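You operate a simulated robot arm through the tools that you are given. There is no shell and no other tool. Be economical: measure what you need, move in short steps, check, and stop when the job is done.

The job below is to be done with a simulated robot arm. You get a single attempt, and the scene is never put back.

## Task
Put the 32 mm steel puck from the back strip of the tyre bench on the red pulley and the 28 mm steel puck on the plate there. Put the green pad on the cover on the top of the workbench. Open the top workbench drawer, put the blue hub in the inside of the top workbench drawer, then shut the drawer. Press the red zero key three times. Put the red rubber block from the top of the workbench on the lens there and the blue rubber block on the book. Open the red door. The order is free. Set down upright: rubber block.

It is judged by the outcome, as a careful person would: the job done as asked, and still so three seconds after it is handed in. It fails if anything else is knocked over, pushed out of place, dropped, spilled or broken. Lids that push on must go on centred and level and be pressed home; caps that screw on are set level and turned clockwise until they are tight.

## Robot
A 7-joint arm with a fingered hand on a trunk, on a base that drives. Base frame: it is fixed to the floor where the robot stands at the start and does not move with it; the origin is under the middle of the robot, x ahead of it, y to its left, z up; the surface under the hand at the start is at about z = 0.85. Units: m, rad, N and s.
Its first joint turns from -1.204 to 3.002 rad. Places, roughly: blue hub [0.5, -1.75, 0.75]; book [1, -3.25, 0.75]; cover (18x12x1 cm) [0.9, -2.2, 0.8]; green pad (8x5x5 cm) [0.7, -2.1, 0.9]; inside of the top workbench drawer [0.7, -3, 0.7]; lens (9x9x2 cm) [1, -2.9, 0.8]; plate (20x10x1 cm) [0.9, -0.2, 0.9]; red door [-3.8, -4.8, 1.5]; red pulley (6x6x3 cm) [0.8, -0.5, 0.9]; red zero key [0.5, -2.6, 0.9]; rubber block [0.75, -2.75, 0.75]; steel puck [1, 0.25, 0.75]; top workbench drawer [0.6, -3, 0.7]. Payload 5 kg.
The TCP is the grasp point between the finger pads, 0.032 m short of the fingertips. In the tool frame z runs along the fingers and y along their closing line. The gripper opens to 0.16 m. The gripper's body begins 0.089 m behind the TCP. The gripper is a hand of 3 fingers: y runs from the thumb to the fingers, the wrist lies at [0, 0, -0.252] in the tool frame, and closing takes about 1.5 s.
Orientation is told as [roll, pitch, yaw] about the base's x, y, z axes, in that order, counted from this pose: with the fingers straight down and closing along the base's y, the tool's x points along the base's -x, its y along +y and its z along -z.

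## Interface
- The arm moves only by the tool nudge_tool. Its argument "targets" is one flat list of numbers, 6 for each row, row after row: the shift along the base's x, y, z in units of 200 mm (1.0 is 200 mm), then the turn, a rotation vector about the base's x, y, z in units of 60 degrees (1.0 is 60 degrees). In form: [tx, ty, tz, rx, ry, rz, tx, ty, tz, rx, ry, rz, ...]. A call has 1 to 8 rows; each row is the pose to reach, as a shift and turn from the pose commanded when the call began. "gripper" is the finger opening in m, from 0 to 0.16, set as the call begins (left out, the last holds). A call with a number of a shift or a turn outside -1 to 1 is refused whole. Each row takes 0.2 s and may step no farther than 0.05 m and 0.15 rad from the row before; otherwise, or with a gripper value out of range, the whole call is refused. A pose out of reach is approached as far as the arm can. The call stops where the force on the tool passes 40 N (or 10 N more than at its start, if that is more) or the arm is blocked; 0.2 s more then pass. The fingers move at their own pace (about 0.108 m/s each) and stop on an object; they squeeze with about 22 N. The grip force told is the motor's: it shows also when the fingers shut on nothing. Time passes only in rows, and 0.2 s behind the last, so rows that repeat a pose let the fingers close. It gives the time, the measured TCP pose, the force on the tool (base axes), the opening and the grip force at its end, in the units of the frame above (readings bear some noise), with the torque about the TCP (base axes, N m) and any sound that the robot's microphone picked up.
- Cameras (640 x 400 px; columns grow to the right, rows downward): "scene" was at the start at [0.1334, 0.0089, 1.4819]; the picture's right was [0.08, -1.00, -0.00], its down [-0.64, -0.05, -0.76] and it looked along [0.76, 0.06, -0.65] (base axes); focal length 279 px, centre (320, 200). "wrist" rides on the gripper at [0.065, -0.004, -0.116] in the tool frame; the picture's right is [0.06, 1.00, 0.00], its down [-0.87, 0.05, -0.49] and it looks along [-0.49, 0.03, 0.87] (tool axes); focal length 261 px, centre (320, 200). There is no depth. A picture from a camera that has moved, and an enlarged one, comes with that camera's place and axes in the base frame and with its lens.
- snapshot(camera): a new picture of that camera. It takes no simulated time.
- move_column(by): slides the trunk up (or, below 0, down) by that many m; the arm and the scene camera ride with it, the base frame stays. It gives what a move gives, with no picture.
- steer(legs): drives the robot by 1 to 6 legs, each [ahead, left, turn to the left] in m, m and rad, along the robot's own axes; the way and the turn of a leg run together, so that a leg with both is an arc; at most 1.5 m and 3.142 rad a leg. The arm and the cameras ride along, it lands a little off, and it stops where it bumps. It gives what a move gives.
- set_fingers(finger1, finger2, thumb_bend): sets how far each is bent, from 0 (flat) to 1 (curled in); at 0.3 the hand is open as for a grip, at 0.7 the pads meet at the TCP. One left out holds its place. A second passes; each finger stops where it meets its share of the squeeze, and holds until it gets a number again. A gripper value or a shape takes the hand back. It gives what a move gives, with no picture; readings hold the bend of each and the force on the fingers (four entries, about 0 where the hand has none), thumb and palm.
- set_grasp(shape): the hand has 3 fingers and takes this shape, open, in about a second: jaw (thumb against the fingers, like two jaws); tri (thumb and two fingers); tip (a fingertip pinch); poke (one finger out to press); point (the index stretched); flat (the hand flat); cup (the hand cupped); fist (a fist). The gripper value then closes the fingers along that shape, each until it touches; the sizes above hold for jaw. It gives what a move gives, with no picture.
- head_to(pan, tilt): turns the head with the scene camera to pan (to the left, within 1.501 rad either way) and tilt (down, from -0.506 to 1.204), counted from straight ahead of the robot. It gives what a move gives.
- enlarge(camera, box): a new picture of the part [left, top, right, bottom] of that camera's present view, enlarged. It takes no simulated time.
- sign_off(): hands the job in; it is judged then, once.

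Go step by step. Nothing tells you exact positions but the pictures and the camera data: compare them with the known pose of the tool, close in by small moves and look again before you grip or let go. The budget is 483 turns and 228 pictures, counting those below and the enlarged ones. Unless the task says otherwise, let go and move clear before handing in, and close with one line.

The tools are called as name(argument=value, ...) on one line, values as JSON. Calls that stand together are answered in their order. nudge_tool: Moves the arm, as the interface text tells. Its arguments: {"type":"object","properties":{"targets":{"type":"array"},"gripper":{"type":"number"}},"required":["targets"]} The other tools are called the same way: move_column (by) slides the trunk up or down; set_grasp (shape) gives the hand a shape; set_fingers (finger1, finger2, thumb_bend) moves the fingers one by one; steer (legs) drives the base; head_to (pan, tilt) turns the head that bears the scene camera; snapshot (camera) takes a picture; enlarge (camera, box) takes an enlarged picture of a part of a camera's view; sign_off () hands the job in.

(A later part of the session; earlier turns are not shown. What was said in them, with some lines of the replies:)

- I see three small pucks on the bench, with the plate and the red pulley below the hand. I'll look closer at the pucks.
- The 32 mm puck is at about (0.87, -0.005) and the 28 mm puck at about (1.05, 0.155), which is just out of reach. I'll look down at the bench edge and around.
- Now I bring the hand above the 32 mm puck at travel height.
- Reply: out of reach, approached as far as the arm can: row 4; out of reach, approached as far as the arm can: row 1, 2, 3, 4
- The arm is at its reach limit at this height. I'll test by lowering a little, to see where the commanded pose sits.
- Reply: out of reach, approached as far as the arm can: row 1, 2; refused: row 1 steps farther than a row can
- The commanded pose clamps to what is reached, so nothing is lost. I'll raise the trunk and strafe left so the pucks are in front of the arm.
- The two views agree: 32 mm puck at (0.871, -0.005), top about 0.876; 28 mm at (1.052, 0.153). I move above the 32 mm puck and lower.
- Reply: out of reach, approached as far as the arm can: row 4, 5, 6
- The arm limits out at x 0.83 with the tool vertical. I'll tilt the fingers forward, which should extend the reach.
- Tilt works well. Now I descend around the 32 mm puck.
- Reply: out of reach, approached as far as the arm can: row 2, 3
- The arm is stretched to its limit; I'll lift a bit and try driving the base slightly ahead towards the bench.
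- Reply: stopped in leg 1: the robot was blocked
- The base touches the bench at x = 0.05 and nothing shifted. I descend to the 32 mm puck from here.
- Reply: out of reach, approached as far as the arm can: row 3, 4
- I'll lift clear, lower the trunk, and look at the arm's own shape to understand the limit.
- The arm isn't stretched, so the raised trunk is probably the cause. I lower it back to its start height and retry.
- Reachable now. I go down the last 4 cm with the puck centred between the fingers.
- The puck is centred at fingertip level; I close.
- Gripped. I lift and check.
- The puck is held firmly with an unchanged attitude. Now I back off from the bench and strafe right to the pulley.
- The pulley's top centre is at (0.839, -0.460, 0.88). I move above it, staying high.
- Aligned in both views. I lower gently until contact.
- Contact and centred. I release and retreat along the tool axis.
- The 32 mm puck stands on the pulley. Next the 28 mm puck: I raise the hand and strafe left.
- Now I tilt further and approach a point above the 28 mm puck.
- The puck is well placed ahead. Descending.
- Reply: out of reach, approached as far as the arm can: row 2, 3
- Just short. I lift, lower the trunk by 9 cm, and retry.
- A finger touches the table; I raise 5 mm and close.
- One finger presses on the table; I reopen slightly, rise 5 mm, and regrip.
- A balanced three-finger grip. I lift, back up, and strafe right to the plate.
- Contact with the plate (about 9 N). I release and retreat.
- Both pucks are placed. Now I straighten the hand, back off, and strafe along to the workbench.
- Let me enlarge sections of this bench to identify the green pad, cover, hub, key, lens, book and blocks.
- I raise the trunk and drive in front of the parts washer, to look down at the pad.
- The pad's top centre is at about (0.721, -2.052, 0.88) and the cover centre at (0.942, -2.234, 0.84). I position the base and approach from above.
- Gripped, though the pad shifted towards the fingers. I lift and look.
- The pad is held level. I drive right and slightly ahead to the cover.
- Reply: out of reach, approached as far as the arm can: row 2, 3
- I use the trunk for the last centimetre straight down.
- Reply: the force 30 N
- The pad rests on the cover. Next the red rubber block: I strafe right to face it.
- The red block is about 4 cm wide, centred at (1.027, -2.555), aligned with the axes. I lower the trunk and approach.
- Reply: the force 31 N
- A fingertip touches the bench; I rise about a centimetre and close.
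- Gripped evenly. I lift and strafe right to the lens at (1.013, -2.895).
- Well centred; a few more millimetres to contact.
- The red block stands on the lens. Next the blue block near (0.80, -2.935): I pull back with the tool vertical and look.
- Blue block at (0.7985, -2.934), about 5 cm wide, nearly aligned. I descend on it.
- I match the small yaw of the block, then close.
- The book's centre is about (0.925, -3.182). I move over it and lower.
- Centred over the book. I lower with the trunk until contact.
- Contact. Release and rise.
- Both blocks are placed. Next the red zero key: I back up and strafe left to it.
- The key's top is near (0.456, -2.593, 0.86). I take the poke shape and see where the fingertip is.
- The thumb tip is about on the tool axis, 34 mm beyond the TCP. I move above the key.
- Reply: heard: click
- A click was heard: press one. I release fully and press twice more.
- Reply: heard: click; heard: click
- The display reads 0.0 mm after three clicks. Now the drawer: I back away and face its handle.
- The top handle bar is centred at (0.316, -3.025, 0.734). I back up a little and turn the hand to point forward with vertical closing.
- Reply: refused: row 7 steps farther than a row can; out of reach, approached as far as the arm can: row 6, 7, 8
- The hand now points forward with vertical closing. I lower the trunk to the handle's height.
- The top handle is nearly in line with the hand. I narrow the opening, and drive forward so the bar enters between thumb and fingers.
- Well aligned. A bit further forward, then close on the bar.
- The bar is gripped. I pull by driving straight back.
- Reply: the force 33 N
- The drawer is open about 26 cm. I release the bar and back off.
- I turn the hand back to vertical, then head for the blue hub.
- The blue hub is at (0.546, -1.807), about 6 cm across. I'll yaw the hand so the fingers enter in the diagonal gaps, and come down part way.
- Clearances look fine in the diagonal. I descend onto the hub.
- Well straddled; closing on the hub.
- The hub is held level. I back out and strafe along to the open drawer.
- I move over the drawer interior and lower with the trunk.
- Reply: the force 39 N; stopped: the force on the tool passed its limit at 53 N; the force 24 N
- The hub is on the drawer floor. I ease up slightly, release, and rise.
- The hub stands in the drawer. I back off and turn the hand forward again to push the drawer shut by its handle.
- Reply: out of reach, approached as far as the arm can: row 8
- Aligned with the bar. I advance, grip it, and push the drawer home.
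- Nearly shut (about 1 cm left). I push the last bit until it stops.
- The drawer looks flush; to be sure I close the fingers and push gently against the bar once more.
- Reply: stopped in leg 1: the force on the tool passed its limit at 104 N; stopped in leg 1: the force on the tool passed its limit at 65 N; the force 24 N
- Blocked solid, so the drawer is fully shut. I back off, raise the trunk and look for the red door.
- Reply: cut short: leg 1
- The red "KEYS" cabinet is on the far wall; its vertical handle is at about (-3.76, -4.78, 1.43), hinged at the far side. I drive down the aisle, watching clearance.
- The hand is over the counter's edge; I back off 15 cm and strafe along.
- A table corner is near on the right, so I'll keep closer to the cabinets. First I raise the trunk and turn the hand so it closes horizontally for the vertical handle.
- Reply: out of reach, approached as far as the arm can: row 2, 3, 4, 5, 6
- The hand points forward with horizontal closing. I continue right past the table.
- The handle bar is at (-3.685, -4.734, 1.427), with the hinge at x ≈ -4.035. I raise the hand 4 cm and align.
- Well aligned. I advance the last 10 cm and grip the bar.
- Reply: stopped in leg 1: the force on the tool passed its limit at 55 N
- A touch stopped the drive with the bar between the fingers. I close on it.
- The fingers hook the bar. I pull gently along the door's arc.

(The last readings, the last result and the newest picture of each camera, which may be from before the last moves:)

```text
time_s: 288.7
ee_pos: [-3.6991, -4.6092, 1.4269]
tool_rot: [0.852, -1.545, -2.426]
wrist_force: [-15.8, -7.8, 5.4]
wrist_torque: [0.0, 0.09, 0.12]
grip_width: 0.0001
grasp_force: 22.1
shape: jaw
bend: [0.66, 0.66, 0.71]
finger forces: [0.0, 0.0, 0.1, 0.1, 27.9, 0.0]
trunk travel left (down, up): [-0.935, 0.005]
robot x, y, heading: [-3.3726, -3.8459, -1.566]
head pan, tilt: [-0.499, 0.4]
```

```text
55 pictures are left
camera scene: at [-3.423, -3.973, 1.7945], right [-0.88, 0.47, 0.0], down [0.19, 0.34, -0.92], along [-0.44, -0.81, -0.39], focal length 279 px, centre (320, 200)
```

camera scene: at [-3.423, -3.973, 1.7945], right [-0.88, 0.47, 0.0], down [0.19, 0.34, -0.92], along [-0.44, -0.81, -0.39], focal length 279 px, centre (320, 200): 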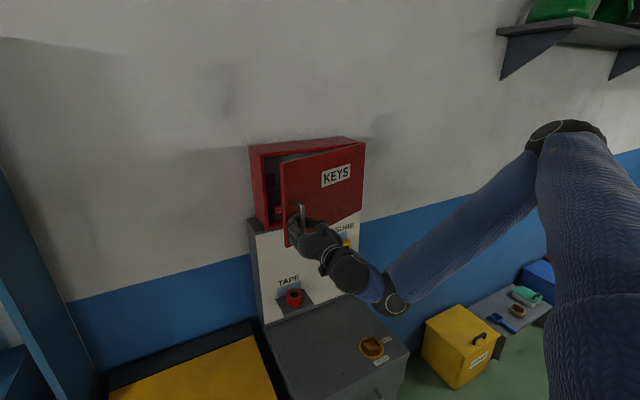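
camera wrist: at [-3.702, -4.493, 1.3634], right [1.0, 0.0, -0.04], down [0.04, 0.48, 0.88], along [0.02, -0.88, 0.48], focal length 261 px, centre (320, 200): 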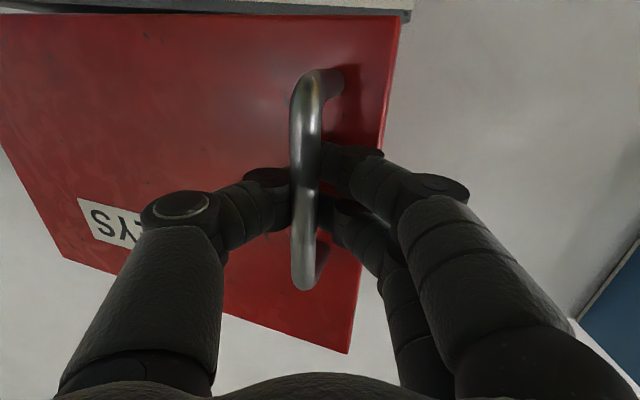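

The door is opening. I continue along the arc.

steer(legs=[[-0.05, -0.024, 0], [-0.042, -0.03, 0]])

snapshot(camera="scene")

snapshot(camera="wrist")

```text
time_s: 290.2
ee_pos: [-3.7526, -4.5218, 1.4255]
tool_rot: [0.751, -1.544, -2.324]
wrist_force: [-19.5, -18.2, 2.6]
wrist_torque: [0.01, 0.06, 0.34]
grip_width: 0.0
grasp_force: 22.2
shape: jaw
bend: [0.67, 0.67, 0.68]
finger forces: [0.0, 0.0, 0.0, 0.0, 32.6, 0.1]
trunk travel left (down, up): [-0.935, 0.005]
robot x, y, heading: [-3.4277, -3.7537, -1.565]
head pan, tilt: [-0.499, 0.4]
```

```text
54 pictures are left
camera scene: at [-3.4754, -3.8875, 1.7942], right [-0.88, 0.48, 0.0], down [0.19, 0.34, -0.92], along [-0.44, -0.81, -0.39], focal length 279 px, centre (320, 200)
```

scene: 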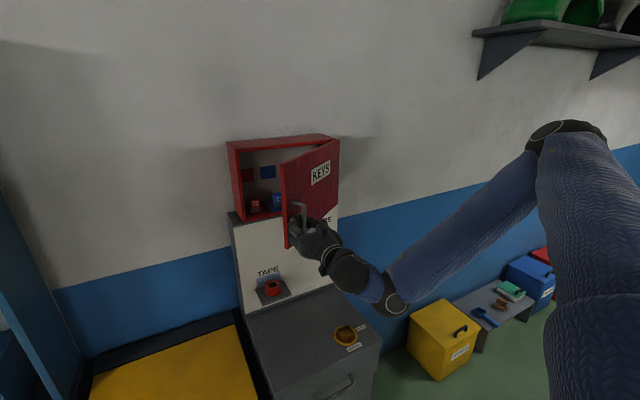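

```text
53 pictures are left
camera wrist: at [-3.7555, -4.406, 1.3618], right [1.0, 0.0, -0.04], down [0.04, 0.47, 0.88], along [0.02, -0.88, 0.47], focal length 261 px, centre (320, 200)
```

wrist: 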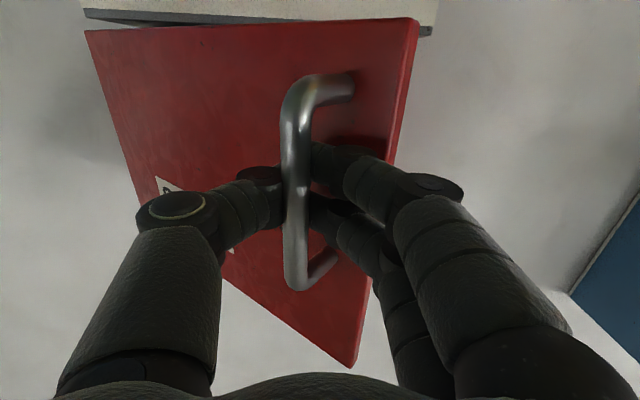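

steer(legs=[[-0.036, -0.036, 0], [-0.03, -0.042, 0]])

snapshot(camera="scene")

snapshot(camera="wrist")

```text
time_s: 291.8
ee_pos: [-3.8369, -4.4566, 1.426]
tool_rot: [0.925, -1.544, -2.509]
wrist_force: [-10.3, -16.1, -4.5]
wrist_torque: [0.01, -0.05, 0.32]
grip_width: 0.0
grasp_force: 21.9
shape: jaw
bend: [0.67, 0.67, 0.68]
finger forces: [0.0, 0.0, 0.0, 0.1, 29.5, 0.0]
trunk travel left (down, up): [-0.935, 0.005]
robot x, y, heading: [-3.5046, -3.6928, -1.57]
head pan, tilt: [-0.499, 0.4]
stopped in leg 2: the force on the tool passed its limit at 42 N (the readings are from after the stop); the commanded pose is now the measured one
```

```text
52 pictures are left
camera scene: at [-3.558, -3.8195, 1.794], right [-0.88, 0.48, 0.0], down [0.19, 0.34, -0.92], along [-0.44, -0.81, -0.39], focal length 279 px, centre (320, 200)
```

scene: 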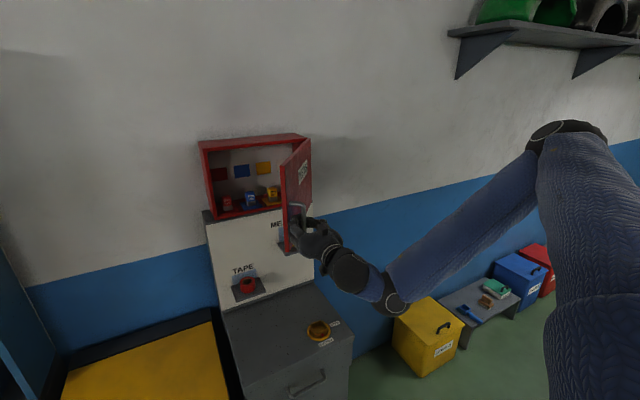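

```text
51 pictures are left
camera wrist: at [-3.8398, -4.3402, 1.3615], right [1.0, -0.01, -0.04], down [0.04, 0.48, 0.88], along [0.01, -0.88, 0.48], focal length 261 px, centre (320, 200)
```

wrist: 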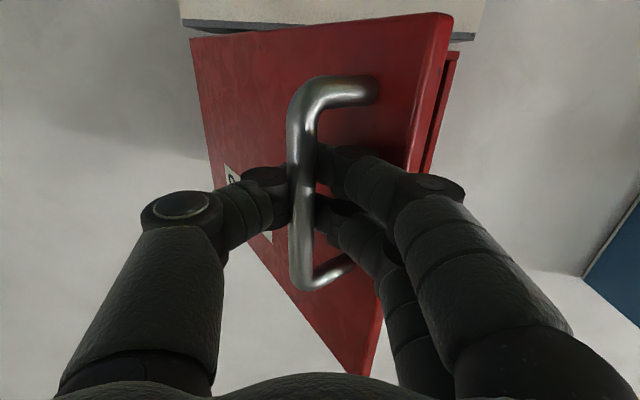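

The door stands open about 65°. I let go of the bar and back out, then will nudge the door further from the inside.

nudge_tool(targets=[0, 0, 0, 0, 0, 0, 0, 0, 0, 0, 0, 0, 0, 0, 0, 0, 0, 0], gripper=0.045)

steer(legs=[[-0.15, 0, 0]])

snapshot(camera="wrist")

snapshot(camera="scene")

```text
time_s: 292.6
ee_pos: [-3.8279, -4.4585, 1.4267]
tool_rot: [0.749, -1.549, -2.326]
wrist_force: [1.2, -0.5, 0.0]
wrist_torque: [-0.02, 0.01, -0.02]
grip_width: 0.045
grasp_force: 0.1
shape: jaw
bend: [0.73, 0.73, 0.7]
finger forces: [0.1, 0.0, 0.0, 0.1, 0.0, 0.1]
trunk travel left (down, up): [-0.935, 0.005]
robot x, y, heading: [-3.504, -3.689, -1.568]
head pan, tilt: [-0.499, 0.4]
```

```text
time_s: 294.0
ee_pos: [-3.8288, -4.309, 1.426]
tool_rot: [0.796, -1.548, -2.372]
wrist_force: [0.2, 0.0, -0.2]
wrist_torque: [-0.01, 0.01, 0.01]
grip_width: 0.0447
grasp_force: 0.1
shape: jaw
bend: [0.73, 0.73, 0.7]
finger forces: [0.0, 0.0, 0.0, 0.1, 0.0, 0.0]
trunk travel left (down, up): [-0.935, 0.005]
robot x, y, heading: [-3.5049, -3.5422, -1.569]
head pan, tilt: [-0.499, 0.4]
```

```text
50 pictures are left
camera wrist: at [-3.831, -4.1933, 1.3631], right [1.0, -0.01, -0.05], down [0.04, 0.48, 0.88], along [0.02, -0.88, 0.48], focal length 261 px, centre (320, 200)
```

wrist: 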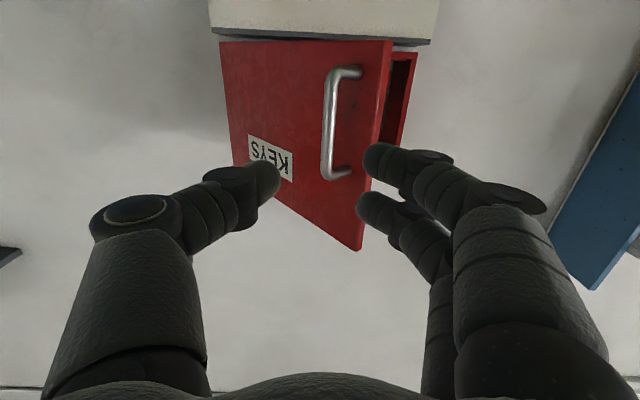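

```text
49 pictures are left
camera scene: at [-3.5497, -3.6725, 1.7942], right [-0.88, 0.47, 0.0], down [0.19, 0.34, -0.92], along [-0.44, -0.81, -0.39], focal length 279 px, centre (320, 200)
```

scene: 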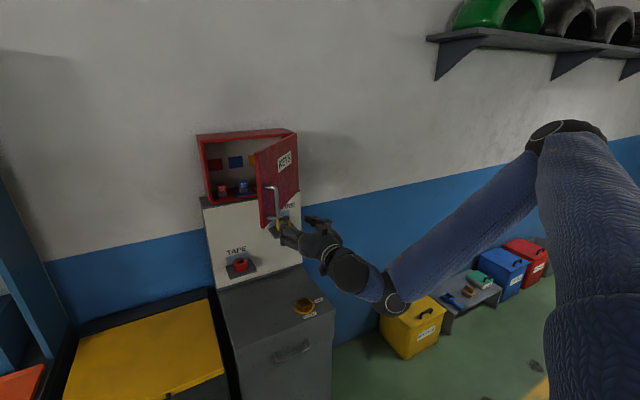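

The door swung back to about 45°. I close the hand, go to its inner side, and push it wider.

nudge_tool(targets=[0, 0, 0, 0, 0, 0, 0, 0, 0, 0, 0, 0, 0, 0, 0, 0, 0, 0], gripper=0.0)

steer(legs=[[0, 0.21, 0], [0.22, 0, 0]])

snapshot(camera="scene")

snapshot(camera="wrist")

```text
time_s: 294.8
ee_pos: [-3.8269, -4.3086, 1.4268]
tool_rot: [0.797, -1.55, -2.374]
wrist_force: [-0.1, 0.5, 0.4]
wrist_torque: [0.01, -0.04, 0.02]
grip_width: 0.0
grasp_force: 22.0
shape: jaw
bend: [0.65, 0.65, 0.67]
finger forces: [0.0, 0.1, 0.0, 0.0, 0.1, 0.0]
trunk travel left (down, up): [-0.935, 0.005]
robot x, y, heading: [-3.5038, -3.5432, -1.567]
head pan, tilt: [-0.499, 0.4]
```

```text
time_s: 297.6
ee_pos: [-3.6111, -4.5284, 1.4272]
tool_rot: [0.773, -1.549, -2.339]
wrist_force: [-0.2, -0.7, -0.5]
wrist_torque: [-0.01, -0.01, 0.0]
grip_width: 0.0
grasp_force: 22.2
shape: jaw
bend: [0.65, 0.65, 0.67]
finger forces: [0.0, 0.0, 0.0, 0.0, 0.0, 0.1]
trunk travel left (down, up): [-0.935, 0.005]
robot x, y, heading: [-3.2982, -3.7605, -1.553]
head pan, tilt: [-0.499, 0.4]
```

```text
48 pictures are left
camera scene: at [-3.3415, -3.8883, 1.7944], right [-0.89, 0.46, 0.0], down [0.18, 0.35, -0.92], along [-0.43, -0.82, -0.39], focal length 279 px, centre (320, 200)
```

scene: 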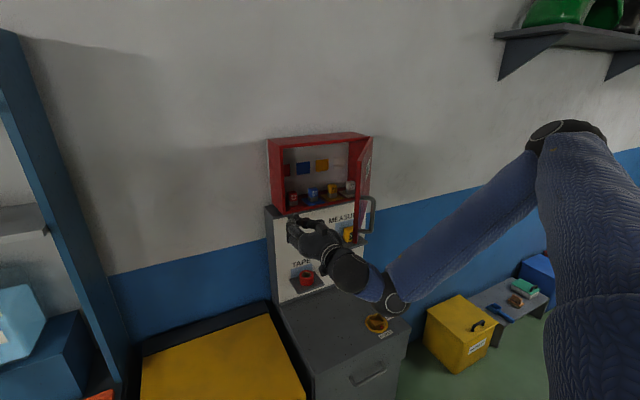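

```text
47 pictures are left
camera wrist: at [-3.6167, -4.4124, 1.3633], right [1.0, 0.01, -0.05], down [0.04, 0.48, 0.88], along [0.03, -0.88, 0.48], focal length 261 px, centre (320, 200)
```

wrist: 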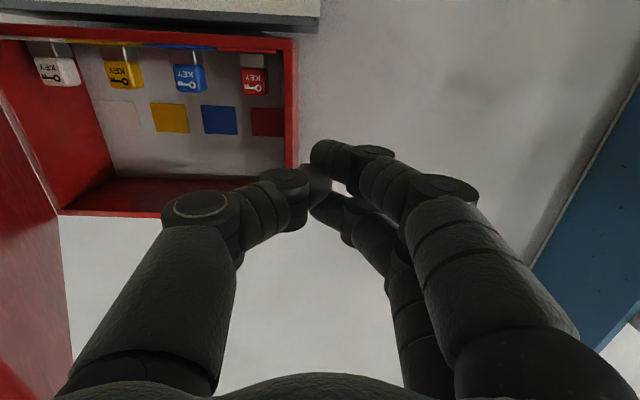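

steer(legs=[[0, -0.2, -0.015]])

snapshot(camera="scene")

```text
time_s: 299.2
ee_pos: [-3.8244, -4.5252, 1.4277]
tool_rot: [0.815, -1.549, -2.393]
wrist_force: [0.0, -0.9, 1.0]
wrist_torque: [0.03, -0.01, 0.0]
grip_width: 0.0001
grasp_force: 22.1
shape: jaw
bend: [0.65, 0.65, 0.67]
finger forces: [0.0, 0.0, 0.0, 0.0, 0.0, 0.1]
trunk travel left (down, up): [-0.935, 0.005]
robot x, y, heading: [-3.498, -3.7589, -1.565]
head pan, tilt: [-0.499, 0.4]
```

```text
46 pictures are left
camera scene: at [-3.5465, -3.889, 1.7944], right [-0.88, 0.48, 0.0], down [0.19, 0.34, -0.92], along [-0.44, -0.81, -0.39], focal length 279 px, centre (320, 200)
```

scene: 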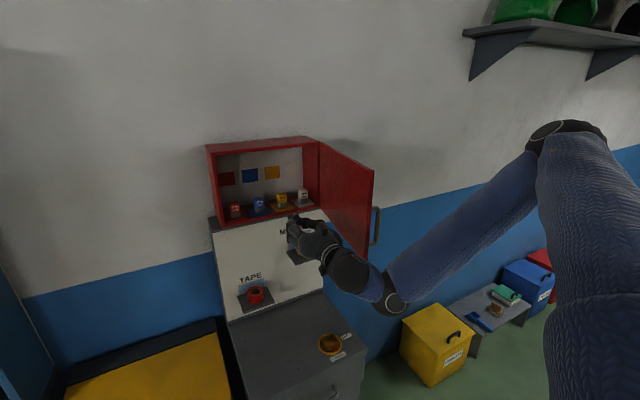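

The door now stands about 90° or more open. I back straight out and check.

steer(legs=[[-0.2, 0, 0]])

snapshot(camera="scene")

snapshot(camera="wrist")

```text
time_s: 300.8
ee_pos: [-3.8267, -4.3231, 1.428]
tool_rot: [0.816, -1.549, -2.397]
wrist_force: [0.1, 0.3, 0.0]
wrist_torque: [0.01, 0.03, 0.03]
grip_width: 0.0
grasp_force: 21.9
shape: jaw
bend: [0.65, 0.65, 0.67]
finger forces: [0.0, 0.0, 0.0, 0.1, 0.0, 0.0]
trunk travel left (down, up): [-0.935, 0.005]
robot x, y, heading: [-3.4987, -3.5574, -1.564]
head pan, tilt: [-0.499, 0.4]
```

```text
45 pictures are left
camera scene: at [-3.5467, -3.6865, 1.7944], right [-0.88, 0.48, 0.0], down [0.19, 0.34, -0.92], along [-0.44, -0.81, -0.39], focal length 279 px, centre (320, 200)
```

scene: 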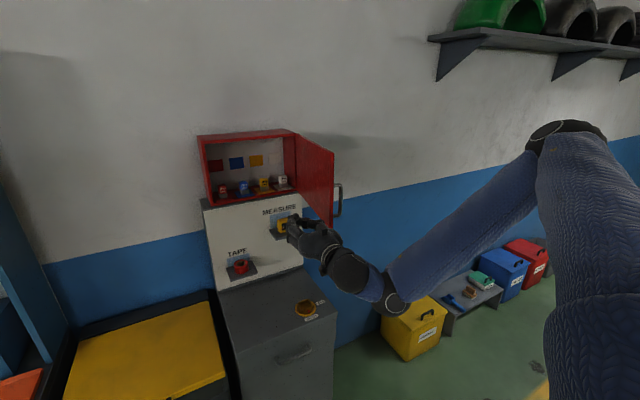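

```text
44 pictures are left
camera wrist: at [-3.8294, -4.2068, 1.3638], right [1.0, -0.01, -0.05], down [0.04, 0.48, 0.88], along [0.01, -0.88, 0.48], focal length 261 px, centre (320, 200)
```

wrist: 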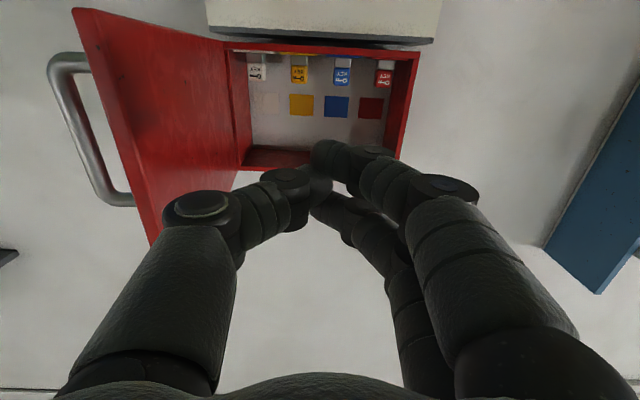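

The red door is wide open and the hand is clear of everything. The other steps were checked as I did them: pucks placed, pad on the cover, hub in the shut drawer, three clicks on the zero key, and both blocks standing upright. I'm handing the job in.

sign_off()

```text
The job is handed in.
```

All the asked steps are done and the job is handed in; the result of the judging wasn't reported back.
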